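You operate a simulated robot arm through the tools that you are given. There is no shell and no other tool. Be economical: measure what you need, move in short steps, check, and stop when the job is done.

Carry out the task below with a simulated robot arm. There is one attempt and no reset: what you move stays moved.

TASK
Put one of the grey rings from the top of the side bench on top of the brown carton with a grey band.
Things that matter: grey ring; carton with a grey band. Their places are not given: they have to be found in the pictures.

It is judged by the outcome, as a careful person would: the job done as asked, and still so three seconds after it is handed in. It fails if anything else is knocked over, pushed out of place, dropped, spilled or broken.

THE ROBOT
A 7-joint arm with a two-finger parallel gripper, fixed in place. Base frame: the origin is at the foot of the arm, x ahead of it, y to its left, z up; the work surface is at about z = 0.8. Lengths are in m, angles in degrees, forces in N, time in s.
With the tool pointing down near the work surface it reaches from about 0.24 to 0.68 m from the base axis. Its first joint turns from -66.0 to 66.0 degrees. Payload 2.4 kg.
Tool frame: the origin (TCP) lies between the finger pads and is the grasp point; the fingertips stand 0.03 m ahead of it; z points along the fingers, y is the line along which they close. The gripper opens to 0.094 m. The fingers are 0.028 m wide and 0.01 m thick; the gripper's body (0.05 by 0.096 m) begins 0.055 m behind the TCP.
Orientation is that of the tool frame in the base frame, as a unit quaternion [w, x, y, z]. With the fingers straight down and closing along the base's y, the tool's x points along the base's -x, its y along +y and its z along -z.

THE INTERFACE
- The arm moves only by the tool arm_command. Its argument "targets" is a list of rows, each a list of 7 numbers: the finger opening in m, from 0 to 0.094, then the shift along the base's x, y, z in units of 40 mm (1.0 is 40 mm), then the turn, a rotation vector about the base's x, y, z in units of 6 degrees (1.0 is 6 degrees). In form: [[hand, tx, ty, tz, wx, wy, wz], ...]. A call has 1 to 20 rows; each row shifts and turns the commanded pose from where the row before left it. A call with a number of a shift or a turn outside -1 to 1 is refused whole. A row lasts 0.2 s, in which the tool goes at most 0.05 m and 8.6 degrees; a call with a longer step from one row to the next is refused whole, and so is a gripper value outside its range. A pose out of reach is approached as far as the arm can. The call stops where the force on the tool passes 40 N (or 10 N more than at its start, if that is more) or the arm is blocked; 0.2 s more then pass. The fingers move at their own pace (about 0.153 m/s each) and stop on an object; they squeeze with about 41 N. The grip force told is the motor's: it shows also when the fingers shut on nothing. Time passes only in rows, and 0.2 s behind the last, so rows that do not move let the fingers close. It gives the time, the measured TCP pose, the force on the tool (base axes), the opening and the grip force at its end, in the units of the frame above (readings bear some noise), and new pictures: "pictures" is both (left out), scene, wrist or none.
- Cameras (640 x 400 px; columns grow to the right, rows downward): "scene" is fixed at [0.0286, 0.4689, 1.439]; the picture's right is [-0.83, -0.56, 0.00], its down [-0.35, 0.51, -0.79] and it looks along [0.44, -0.65, -0.62] (base axes); focal length 337 px, centre (320, 200). "wrist" rides on the gripper at [-0.037, 0, -0.058] in the tool frame; the picture's right is [0.00, -1.00, 0.00], its down [0.97, 0.00, -0.24] and it looks along [0.24, 0.00, 0.97] (tool axes); focal length 218 px, centre (320, 200).
- locate(camera, pixels): for up to 12 pixels [column, row] of the newest picture of that camera ("zoom" is the newest enlarged one), the place [x, y, z] in the base frame of the surface seen there, good to about 0.002 m. No time passes.
- enlarge(camera, box): a new picture of the part [left, top, right, bottom] of that camera's present view, enlarged. No time passes.
- close_job(): hands the job in; it is judged then, once.

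Work in short steps. Measure before you move; look again where a grasp or a placing could have gone wrong, and mend it. You have 60 turns and 100 pictures in all, the two below and enlarged ones among them. Open the gripper and draw the arm clear of the work before you hand the job in, unless the task says otherwise; then end with one line.

The tools are called after "Request:" as a command line: name --pt "numbers of a row" for each row, then --argument value for the rest, lists and objects as JSON in quotes. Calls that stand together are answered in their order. arm_command: Moves the arm, as the interface text tells. Its arguments: {"type":"object","properties":{"targets":{"type":"array","items":{"type":"array","items":{"type":"number"}}},"pictures":{"type":"string","enum":["both","scene","wrist","none"]}},"required":["targets"]} The other tools are called the same way: locate (camera, pixels) gives the place of the surface under pixels of a picture; enlarge (camera, box) takes an enlarged picture of a part of a camera's view; close_job () hands the job in.

At the start:

```text
time: 0.0
ee_pos: [0.3915, -0.1586, 1.013]
tool_rot: [0.0, 0.0, 1.0, 0.0]
wrist_force: [0.2, 0.0, 0.1]
width: 0.0942
finger_force: 0.0
```

scene: 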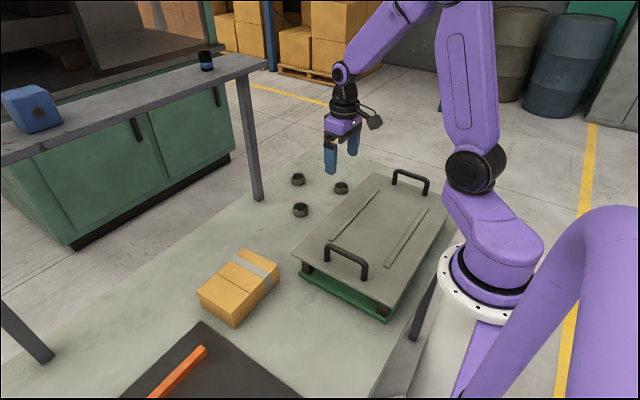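
wrist: 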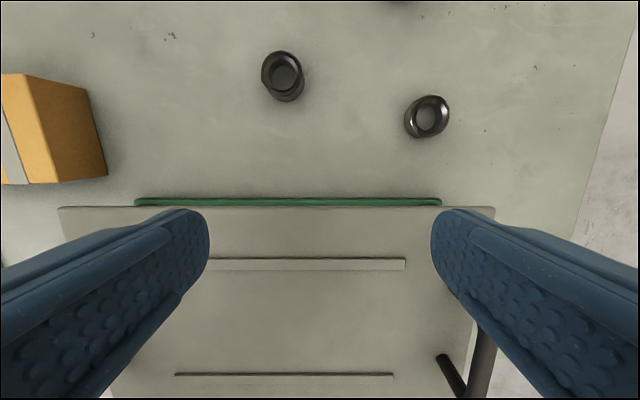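

The scene shows three ring-like objects near (298,179), (341,187) and (300,209), and a carton at (238,287). I'll enlarge and locate these first.

Request:
enlarge --camera "scene" --box '[180, 150, 400, 340]'

Request:
locate --camera "scene" --pixels '[[298, 176], [298, 184], [341, 185], [300, 206], [300, 214], [247, 276], [240, 249], [278, 266], [236, 307], [197, 291], [270, 230], [340, 262]]'

Request:
enlarge --camera "scene" --box '[0, 20, 260, 182]'

```text
2.11 times, centred on (290, 245) of scene
```

zoom: 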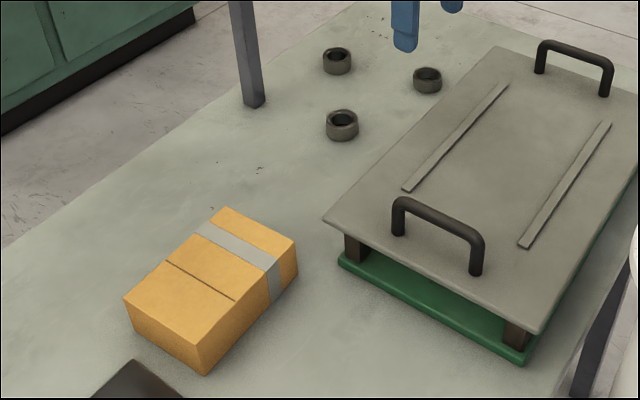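

```text
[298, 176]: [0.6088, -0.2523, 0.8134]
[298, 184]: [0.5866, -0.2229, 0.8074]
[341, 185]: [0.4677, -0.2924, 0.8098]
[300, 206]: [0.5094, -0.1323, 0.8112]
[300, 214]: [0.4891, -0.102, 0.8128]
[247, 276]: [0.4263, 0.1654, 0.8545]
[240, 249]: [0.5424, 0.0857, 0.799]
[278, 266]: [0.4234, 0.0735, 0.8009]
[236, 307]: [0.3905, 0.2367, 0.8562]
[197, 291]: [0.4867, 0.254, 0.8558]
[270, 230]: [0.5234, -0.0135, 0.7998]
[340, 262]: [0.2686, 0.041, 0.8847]
```

```text
2.46 times, centred on (130, 101) of scene
```

zoom: 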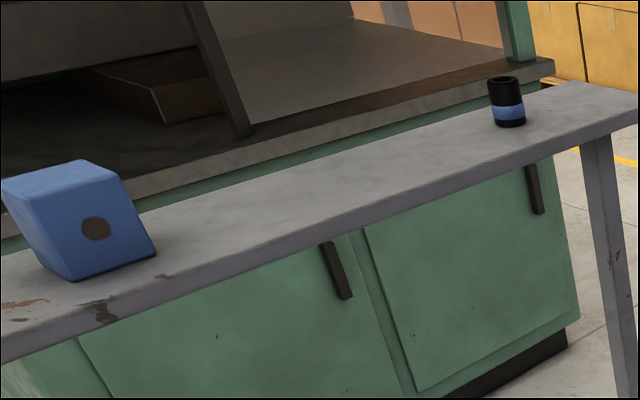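

The three rings look alike on the bench I work over, and the carton's top is at about z=0.855. I'll measure the nearest ring in the wrist view around (283,75) and look closely at all of them.

Request:
enlarge --camera "wrist" --box '[220, 20, 480, 182]'

Request:
locate --camera "wrist" --pixels '[[264, 71], [302, 71], [282, 54], [282, 88], [282, 98], [284, 74], [268, 62], [298, 62], [427, 98], [427, 116], [446, 116], [408, 112]]'

Request:
enlarge --camera "scene" --box '[270, 165, 370, 227]'

```text
2.46 times, centred on (350, 101) of wrist
```

zoom: 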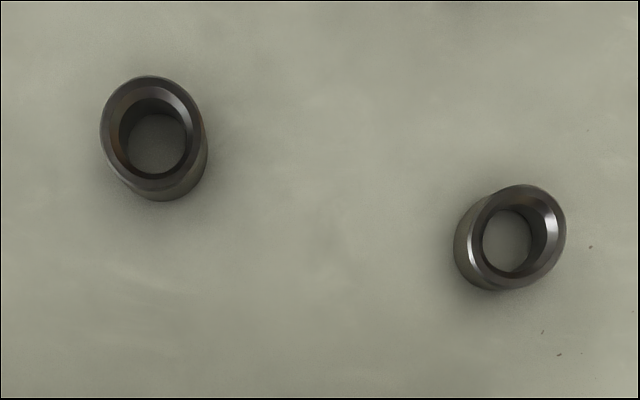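

```text
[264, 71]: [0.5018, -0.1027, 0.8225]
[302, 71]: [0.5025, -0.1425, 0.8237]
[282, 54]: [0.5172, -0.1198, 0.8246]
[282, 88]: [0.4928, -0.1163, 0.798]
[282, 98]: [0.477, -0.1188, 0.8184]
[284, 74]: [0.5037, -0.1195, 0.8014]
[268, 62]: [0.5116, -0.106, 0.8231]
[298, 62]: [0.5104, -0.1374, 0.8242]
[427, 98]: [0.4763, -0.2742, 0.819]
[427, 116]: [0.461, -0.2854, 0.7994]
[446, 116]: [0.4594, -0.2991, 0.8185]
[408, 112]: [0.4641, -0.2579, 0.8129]
```

```text
6.40 times, centred on (320, 196) of scene
```

zoom: 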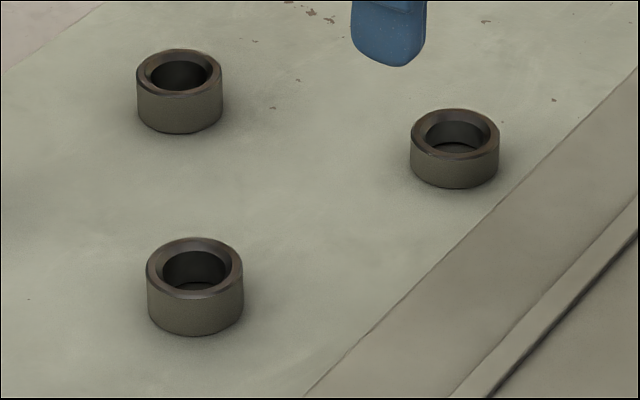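

The nearest ring's centre is about (0.498, -0.122), 40 mm across, with its top at 0.824. I'll move above it and look again.

Request:
arm_command --pt "0.094 0.666 0.227 -0.4 0 0 0" --pt "0.094 0.666 0.227 -0.5 0 0 0" --pt "0.094 0.666 0.227 -0.5 0 0 0" --pt "0.094 0.666 0.227 -0.6 0 0 0" --pt "0.094 0 0 0 0 0 0"

```text
time: 1.2
ee_pos: [0.4985, -0.1248, 0.9345]
tool_rot: [0.001, 0.001, 1.0, -0.001]
wrist_force: [-0.4, -0.5, 0.0]
width: 0.094
finger_force: 0.0
```

scene: 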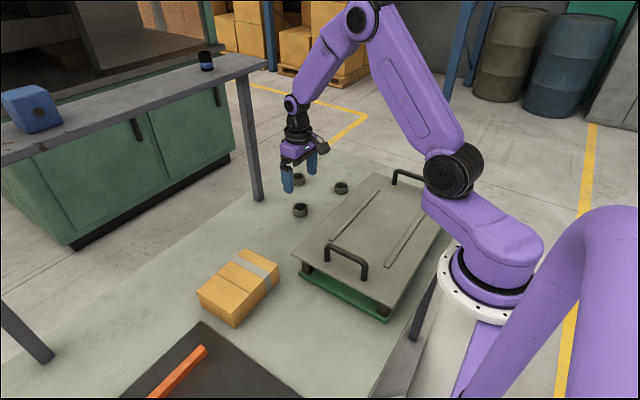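
wrist: 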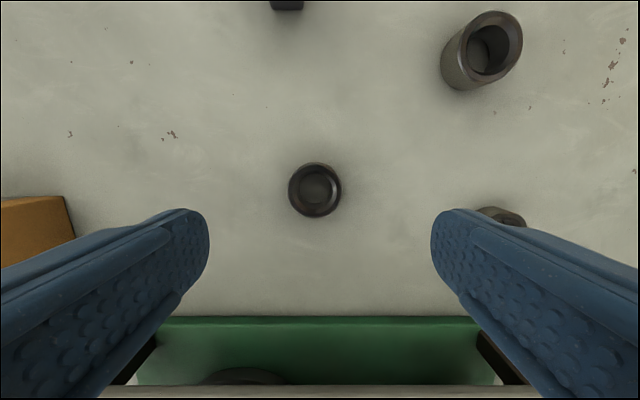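

The ring is at (315,190), nearly centred between the fingers. I'll measure its rim precisely.

Request:
locate --camera "wrist" --pixels '[[291, 188], [339, 188], [315, 164], [315, 212], [315, 190], [287, 8]]'

```text
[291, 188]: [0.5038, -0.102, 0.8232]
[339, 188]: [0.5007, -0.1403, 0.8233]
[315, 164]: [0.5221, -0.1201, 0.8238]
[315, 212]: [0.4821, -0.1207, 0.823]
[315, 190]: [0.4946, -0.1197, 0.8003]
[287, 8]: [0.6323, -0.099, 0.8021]
```

The centre is about (0.501, -0.121). Before descending I'll check how far the other table's leg and top are, since they stand close to the hand.

Request:
locate --camera "scene" --pixels '[[262, 72], [258, 150], [260, 195], [200, 92], [60, 137], [310, 145], [323, 147]]'

```text
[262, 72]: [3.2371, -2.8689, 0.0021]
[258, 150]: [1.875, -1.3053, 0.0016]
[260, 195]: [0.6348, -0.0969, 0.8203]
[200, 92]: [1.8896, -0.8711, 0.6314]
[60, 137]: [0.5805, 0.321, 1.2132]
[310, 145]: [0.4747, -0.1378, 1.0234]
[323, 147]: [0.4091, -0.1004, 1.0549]
```

The grey board on legs is a raised shelf standing on this bench at about z=1.21; I'll measure its near edge for clearance.

Request:
locate --camera "scene" --pixels '[[20, 160], [100, 125], [160, 100], [220, 78], [250, 66], [245, 56], [30, 152], [206, 60], [180, 80], [30, 355], [245, 110]]'

```text
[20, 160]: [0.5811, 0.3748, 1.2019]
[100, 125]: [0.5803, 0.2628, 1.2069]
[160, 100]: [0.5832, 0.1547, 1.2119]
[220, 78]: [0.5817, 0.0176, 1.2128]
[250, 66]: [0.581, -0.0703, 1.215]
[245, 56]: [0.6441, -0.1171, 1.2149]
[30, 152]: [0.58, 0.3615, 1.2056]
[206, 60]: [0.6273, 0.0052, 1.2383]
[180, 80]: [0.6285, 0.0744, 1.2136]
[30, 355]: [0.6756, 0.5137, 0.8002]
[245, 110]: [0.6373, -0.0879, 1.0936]
```

The shelf's edge is at x≈0.58, clear of the hand at x≈0.50. I'll descend to z≈0.833 with a small centring shift, then close.

Request:
arm_command --pt "0.094 0.06 0.09 -0.85 0 0 0" --pt "0.094 0 0 -0.85 0 0 0" --pt "0.094 0 0 -0.8 0 0 0" --pt "0.094 0 0 0 0 0 0"

```text
time: 2.2
ee_pos: [0.5003, -0.1191, 0.8333]
tool_rot: [0.001, 0.001, 1.0, 0.0]
wrist_force: [0.1, 0.1, -0.4]
width: 0.0938
finger_force: 0.0
```

scene: 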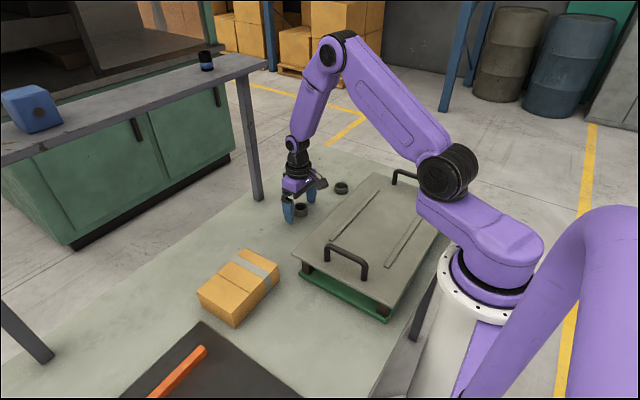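
wrist: 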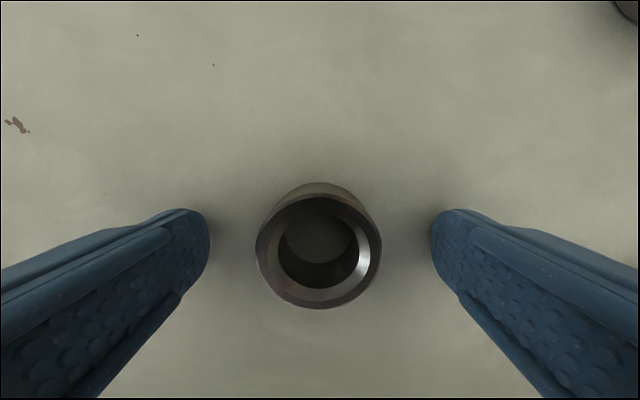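

The ring at (319,247) stands centred between the pads, so I close on it and lift slightly.

Request:
arm_command --pt "0.03 0 0 0 0 0 0" --pt "0.03 0 0 0 0 0 0" --pt "0.03 0 0 0 0 0 0" --pt "0.03 0 0 0.5 0 0 0" --pt "0.03 0 0 0.9 0 0 0" --pt "0.03 0 0 0.9 0 0 0"

Request:
locate --camera "scene" --pixels '[[243, 249], [276, 269], [234, 308], [199, 292], [238, 262], [262, 277], [217, 275], [251, 288]]'

Request:
enlarge --camera "scene" --box '[180, 235, 300, 335]'

```text
time: 3.6
ee_pos: [0.4969, -0.1204, 0.9248]
tool_rot: [0.001, 0.001, 1.0, 0.0]
wrist_force: [-0.8, -0.1, -0.2]
width: 0.0299
finger_force: 0.0
```

scene: 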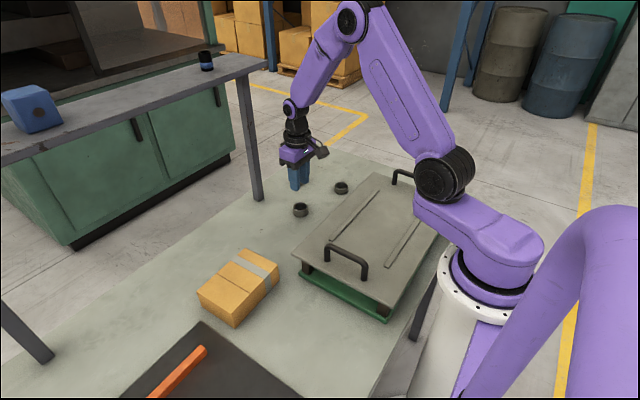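
wrist: 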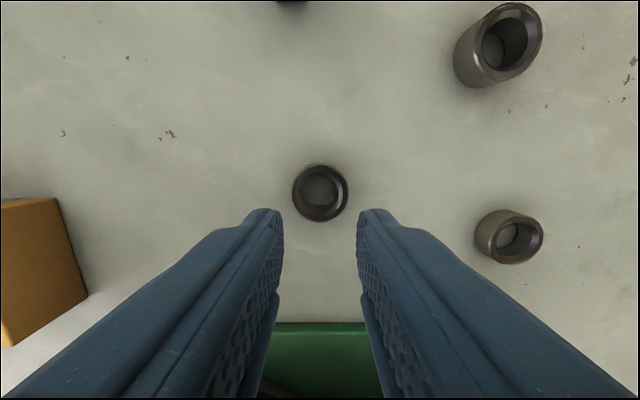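

```text
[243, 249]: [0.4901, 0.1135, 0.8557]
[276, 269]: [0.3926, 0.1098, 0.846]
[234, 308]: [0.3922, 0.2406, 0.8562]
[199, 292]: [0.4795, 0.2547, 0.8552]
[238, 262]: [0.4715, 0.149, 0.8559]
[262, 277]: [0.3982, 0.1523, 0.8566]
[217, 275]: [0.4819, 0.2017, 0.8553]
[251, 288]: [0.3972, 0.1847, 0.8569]
```

```text
4.00 times, centred on (240, 285) of scene
```

zoom: 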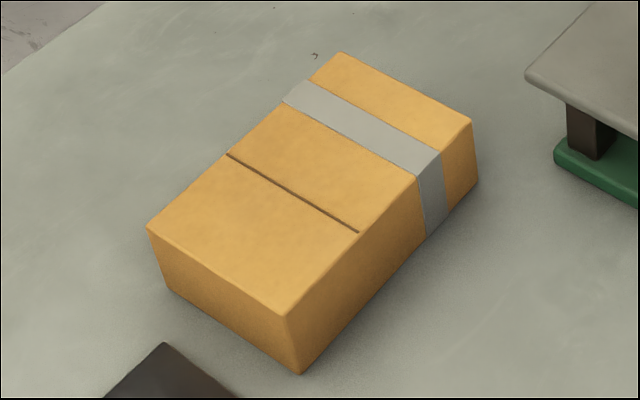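

The fingers are at 0.030 with no grip force and the ring is still on the bench at (320,192) in the wrist view, so the grip was lost. I'll measure where the ring is now.

Request:
locate --camera "wrist" --pixels '[[295, 190], [346, 190], [320, 166], [320, 216], [320, 190], [262, 214], [378, 214], [270, 260], [370, 260]]'

Request:
enlarge --camera "scene" --box '[265, 130, 365, 222]'

Request:
enlarge --camera "wrist" --box '[240, 140, 400, 240]'

```text
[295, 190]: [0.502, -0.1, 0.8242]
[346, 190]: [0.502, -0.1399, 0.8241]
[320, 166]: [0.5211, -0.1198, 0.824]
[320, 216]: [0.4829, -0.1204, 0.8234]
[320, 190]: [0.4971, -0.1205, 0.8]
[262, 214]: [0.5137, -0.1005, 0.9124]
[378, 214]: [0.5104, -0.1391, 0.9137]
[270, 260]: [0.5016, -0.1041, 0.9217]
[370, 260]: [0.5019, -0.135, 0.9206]
```

```text
4.35 times, centred on (315, 176) of scene
```

zoom: 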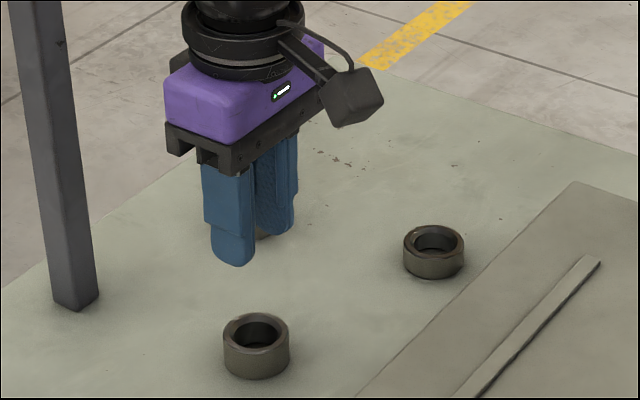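

```text
4.00 times, centred on (320, 190) of wrist
```

zoom: 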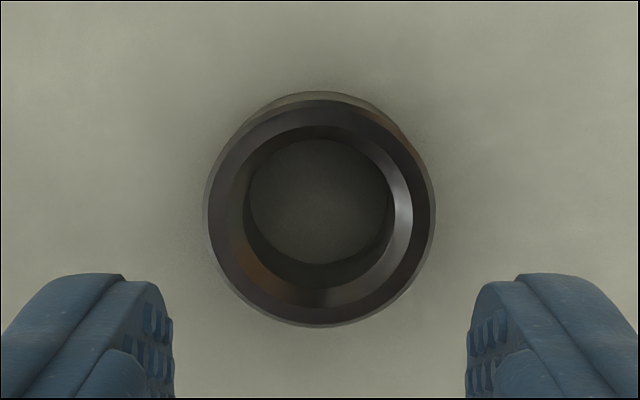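

The ring is upright and unmoved at (0.502, -0.120), so the fingers slid off it as they lifted. I'll open, go back down slightly lower, close with the command at zero and read the grip before lifting.

Request:
arm_command --pt "0.08 0.04 0 0 0 0 0" --pt "0.08 0 0 0 0 0 0" --pt "0.08 0 0 -0.8 0 0 0" --pt "0.08 0 0 -0.8 0 0 0" --pt "0.08 0 0 -0.74 0 0 0" --pt "0.08 0 0 0 0 0 0" --pt "0.0 0 0 0 0 0 0" --pt "0.0 0 0 0 0 0 0" --pt "0.0 0 0 0 0 0 0"

```text
time: 5.6
ee_pos: [0.5011, -0.1197, 0.8311]
tool_rot: [0.001, 0.0, 1.0, 0.0]
wrist_force: [1.4, 0.7, 0.3]
width: 0.0427
finger_force: 40.6
```

scene: 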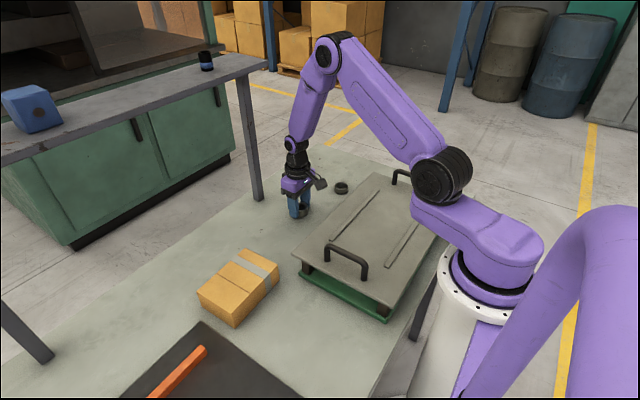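
wrist: 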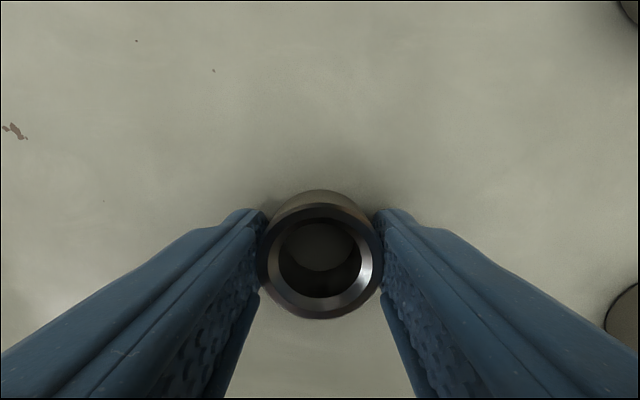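

The fingers now hold the ring at 0.043 with 40.6 N. I'll lift slowly in a small step and watch.

Request:
arm_command --pt "0.0 0 0 0.1 0 0 0" --pt "0.0 0 0 0.15 0 0 0" --pt "0.0 0 0 0.2 0 0 0" --pt "0.0 0 0 0 0 0 0"

```text
time: 6.6
ee_pos: [0.5015, -0.1198, 0.85]
tool_rot: [0.0, 0.0, 1.0, 0.0]
wrist_force: [-0.1, 0.7, -0.9]
width: 0.0424
finger_force: 40.7
```

scene: 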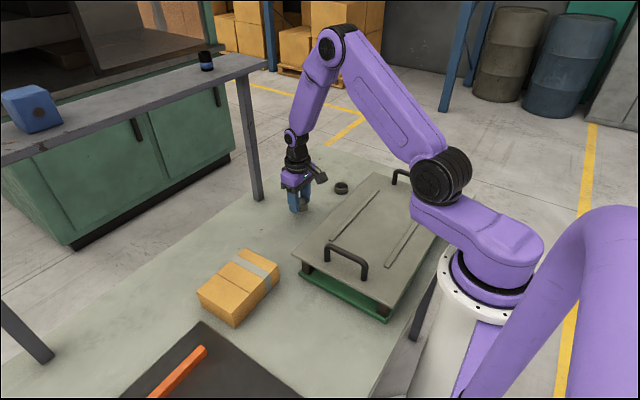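
wrist: 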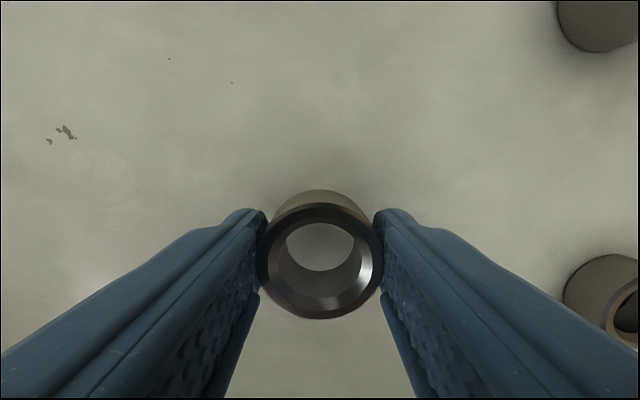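

The ring lifts with the fingers (it stays at (320,260) between the pads while the bench recedes). I'll raise it further and carry it toward the carton's centre at about (0.438, 0.18).

Request:
arm_command --pt "0.0 0 0 0.4 0 0 0" --pt "0.0 0 0 0.6 0 0 0" --pt "0.0 0 0 0.6 0 0 0" --pt "0.0 0 0 0.6 0 0 0" --pt "0.0 -0.1 0.4 0 0 0 0" --pt "0.0 -0.15 0.7 0 0 0 0" --pt "0.0 -0.15 0.7 0 0 0 0" --pt "0.0 -0.15 0.7 0 0 0 0" --pt "0.0 -0.15 0.7 0 0 0 0" --pt "0.0 -0.15 0.7 0 0 0 0" --pt "0.0 -0.15 0.7 0 0 0 0" --pt "0.0 -0.15 0.7 0 0 0 0" --pt "0.0 -0.15 0.7 0 0 0 0" --pt "0.0 -0.15 0.7 0 0 0 0" --pt "0.0 -0.15 0.7 0 0 0 0" --pt "0.0 0 0 0 0 0 0"

```text
time: 10.0
ee_pos: [0.4358, 0.1773, 0.9382]
tool_rot: [0.0, 0.0, 1.0, 0.0]
wrist_force: [-0.3, 0.2, -0.9]
width: 0.043
finger_force: 41.2
```

scene: 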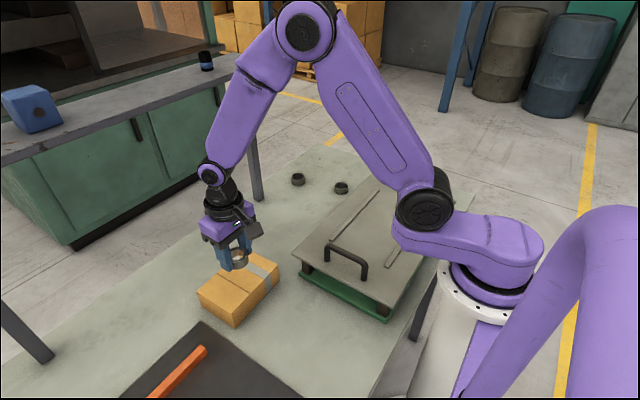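
wrist: 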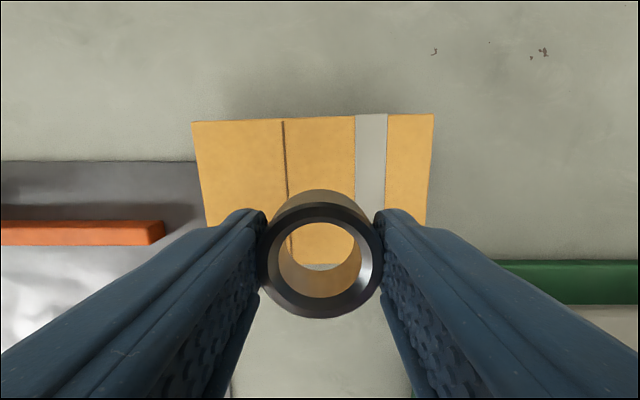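

The ring is held over the carton. I'll measure the carton top's corners in the wrist view to check the centring before lowering.

Request:
locate --camera "wrist" --pixels '[[196, 125], [431, 117], [206, 218], [426, 218], [325, 255], [325, 262], [325, 268], [300, 150], [370, 150], [240, 190]]'

```text
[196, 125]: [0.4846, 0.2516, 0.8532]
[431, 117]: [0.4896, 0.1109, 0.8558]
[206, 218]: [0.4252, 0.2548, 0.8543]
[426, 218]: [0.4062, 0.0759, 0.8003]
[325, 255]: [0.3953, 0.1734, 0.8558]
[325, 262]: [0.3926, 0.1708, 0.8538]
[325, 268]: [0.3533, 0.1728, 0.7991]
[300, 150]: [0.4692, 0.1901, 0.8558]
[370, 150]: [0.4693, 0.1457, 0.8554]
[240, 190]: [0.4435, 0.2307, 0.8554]
```

The carton top spans x 0.392–0.488 and y 0.111–0.253, so its centre is (0.440, 0.182). I'll nudge by 4 mm and lower to TCP z≈0.888.

Request:
arm_command --pt "0.0 0.1 0.1 -0.4 0 0 0" --pt "0.0 0 0 -0.4 0 0 0" --pt "0.0 0 0 -0.25 0 0 0" --pt "0.0 0 0 -0.15 0 0 0" --pt "0.0 0 0 0 0 0 0"

Request:
enlarge --camera "scene" --box '[180, 225, 300, 325]'

```text
time: 11.2
ee_pos: [0.4402, 0.1796, 0.89]
tool_rot: [0.0, 0.0, 1.0, 0.0]
wrist_force: [-0.5, -0.7, -1.7]
width: 0.0426
finger_force: 41.0
```

scene: 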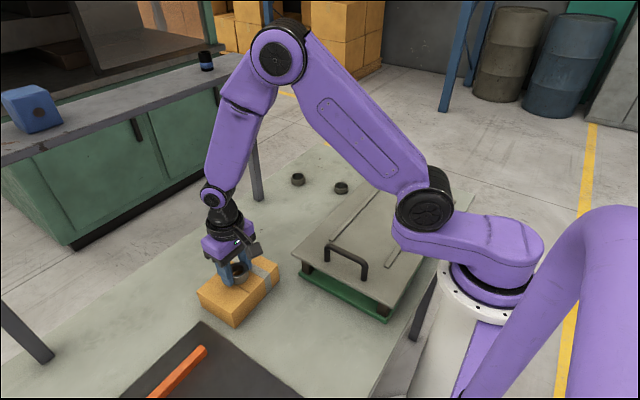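
wrist: 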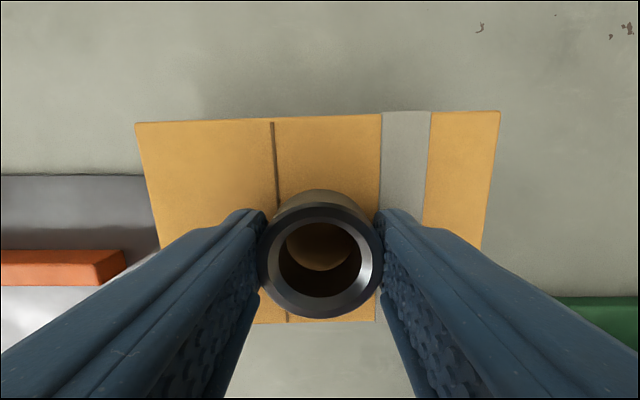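

```text
4.00 times, centred on (240, 275) of scene
```

zoom: 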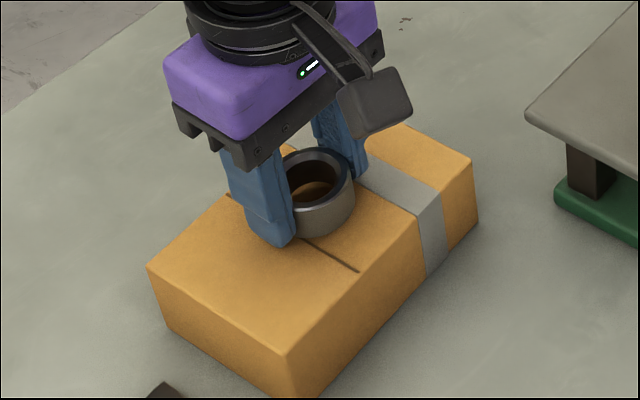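

The ring hangs 2–3 mm above the carton top. I'll lower 2 mm more and then open.

Request:
arm_command --pt "0.0 0 0 -0.05 0 0 0" --pt "0.0 0 0 0 0 0 0" --pt "0.05 0 0 0 0 0 0" --pt "0.07 0 0 0 0 0 0" --pt "0.07 0 0 0 0 0 0"

```text
time: 12.4
ee_pos: [0.4419, 0.1798, 0.8881]
tool_rot: [0.001, 0.0, 1.0, -0.002]
wrist_force: [0.4, 0.2, -0.6]
width: 0.0701
finger_force: 0.0
```

scene: 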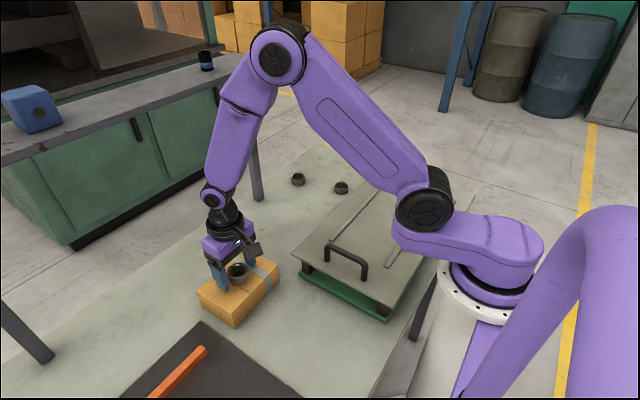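
wrist: 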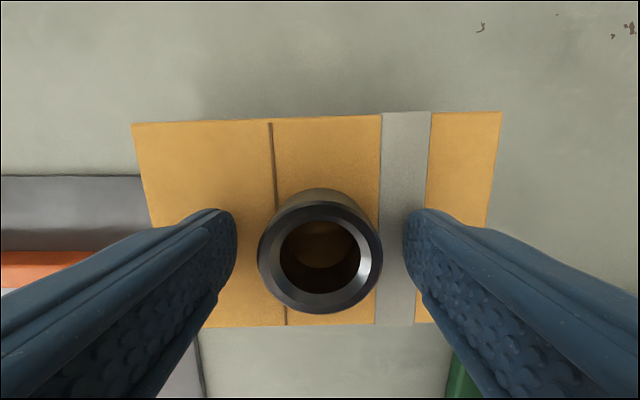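

The ring is released and stands on the carton at (320,257). I'll raise the arm straight up and then back away from the carton.

Request:
arm_command --pt "0.07 0 0 0.5 0 0 0" --pt "0.07 0 0 0.9 0 0 0" --pt "0.07 0 0 0.9 0 0 0" --pt "0.07 0 0 0.9 0 0 0" --pt "0.07 -0.6 -0.6 0.5 0 0 0" --pt "0.07 -0.6 -0.8 0 0 0 0" --pt "0.07 0 -0.9 0 0 0 0" --pt "0.07 0 -0.9 0 0 0 0" --pt "0.07 0 0 0 0 0 0"

Request:
enlarge --camera "scene" --box '[180, 150, 380, 330]'

Request:
locate --camera "zoom" --pixels '[[190, 265], [190, 240]]'

```text
time: 14.4
ee_pos: [0.3927, 0.0519, 1.0362]
tool_rot: [0.0, 0.0, 1.0, 0.001]
wrist_force: [-0.1, -0.1, -0.4]
width: 0.07
finger_force: 0.0
```

scene: 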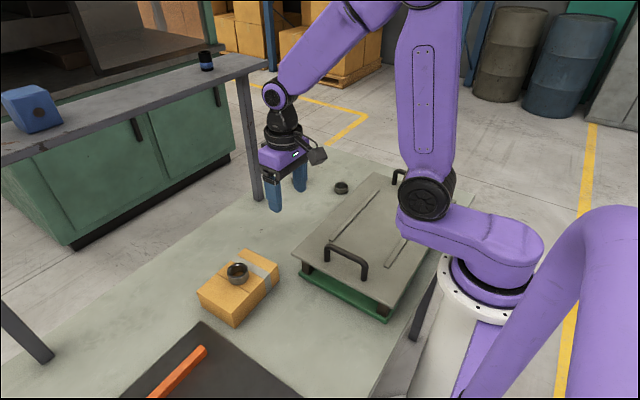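
wrist: 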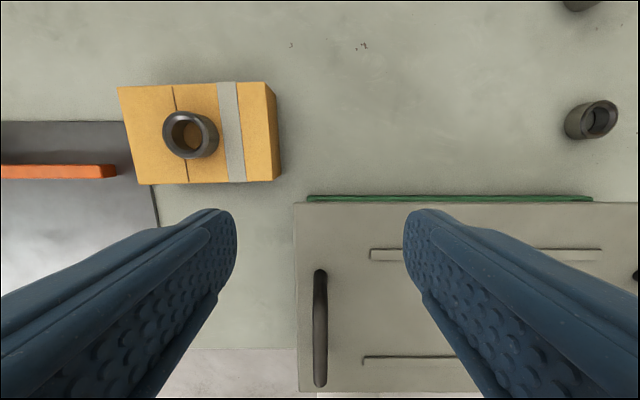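

```text
2.22 times, centred on (280, 240) of scene
```

zoom: 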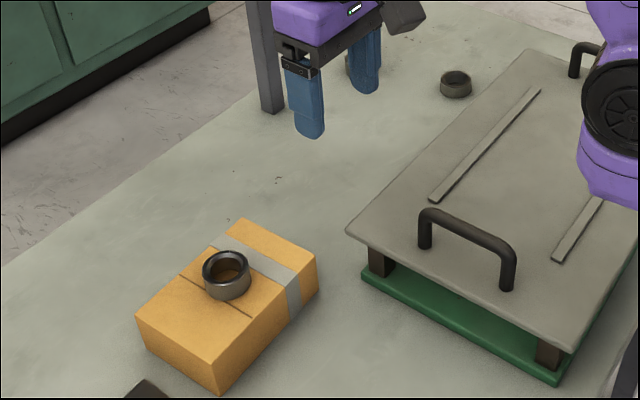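

```text
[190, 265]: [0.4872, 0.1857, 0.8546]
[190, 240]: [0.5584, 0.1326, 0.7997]
```

The ring sits flat near the middle of the carton, the carton and the other rings haven't moved, and the gripper is open and clear, so I'm handing it in.

Request:
close_job

```text
The job is handed in.
```

One grey ring from the bench now rests flat on top of the brown carton with the grey band; my first grip slipped without moving the ring, the second held, and nothing else was disturbed.
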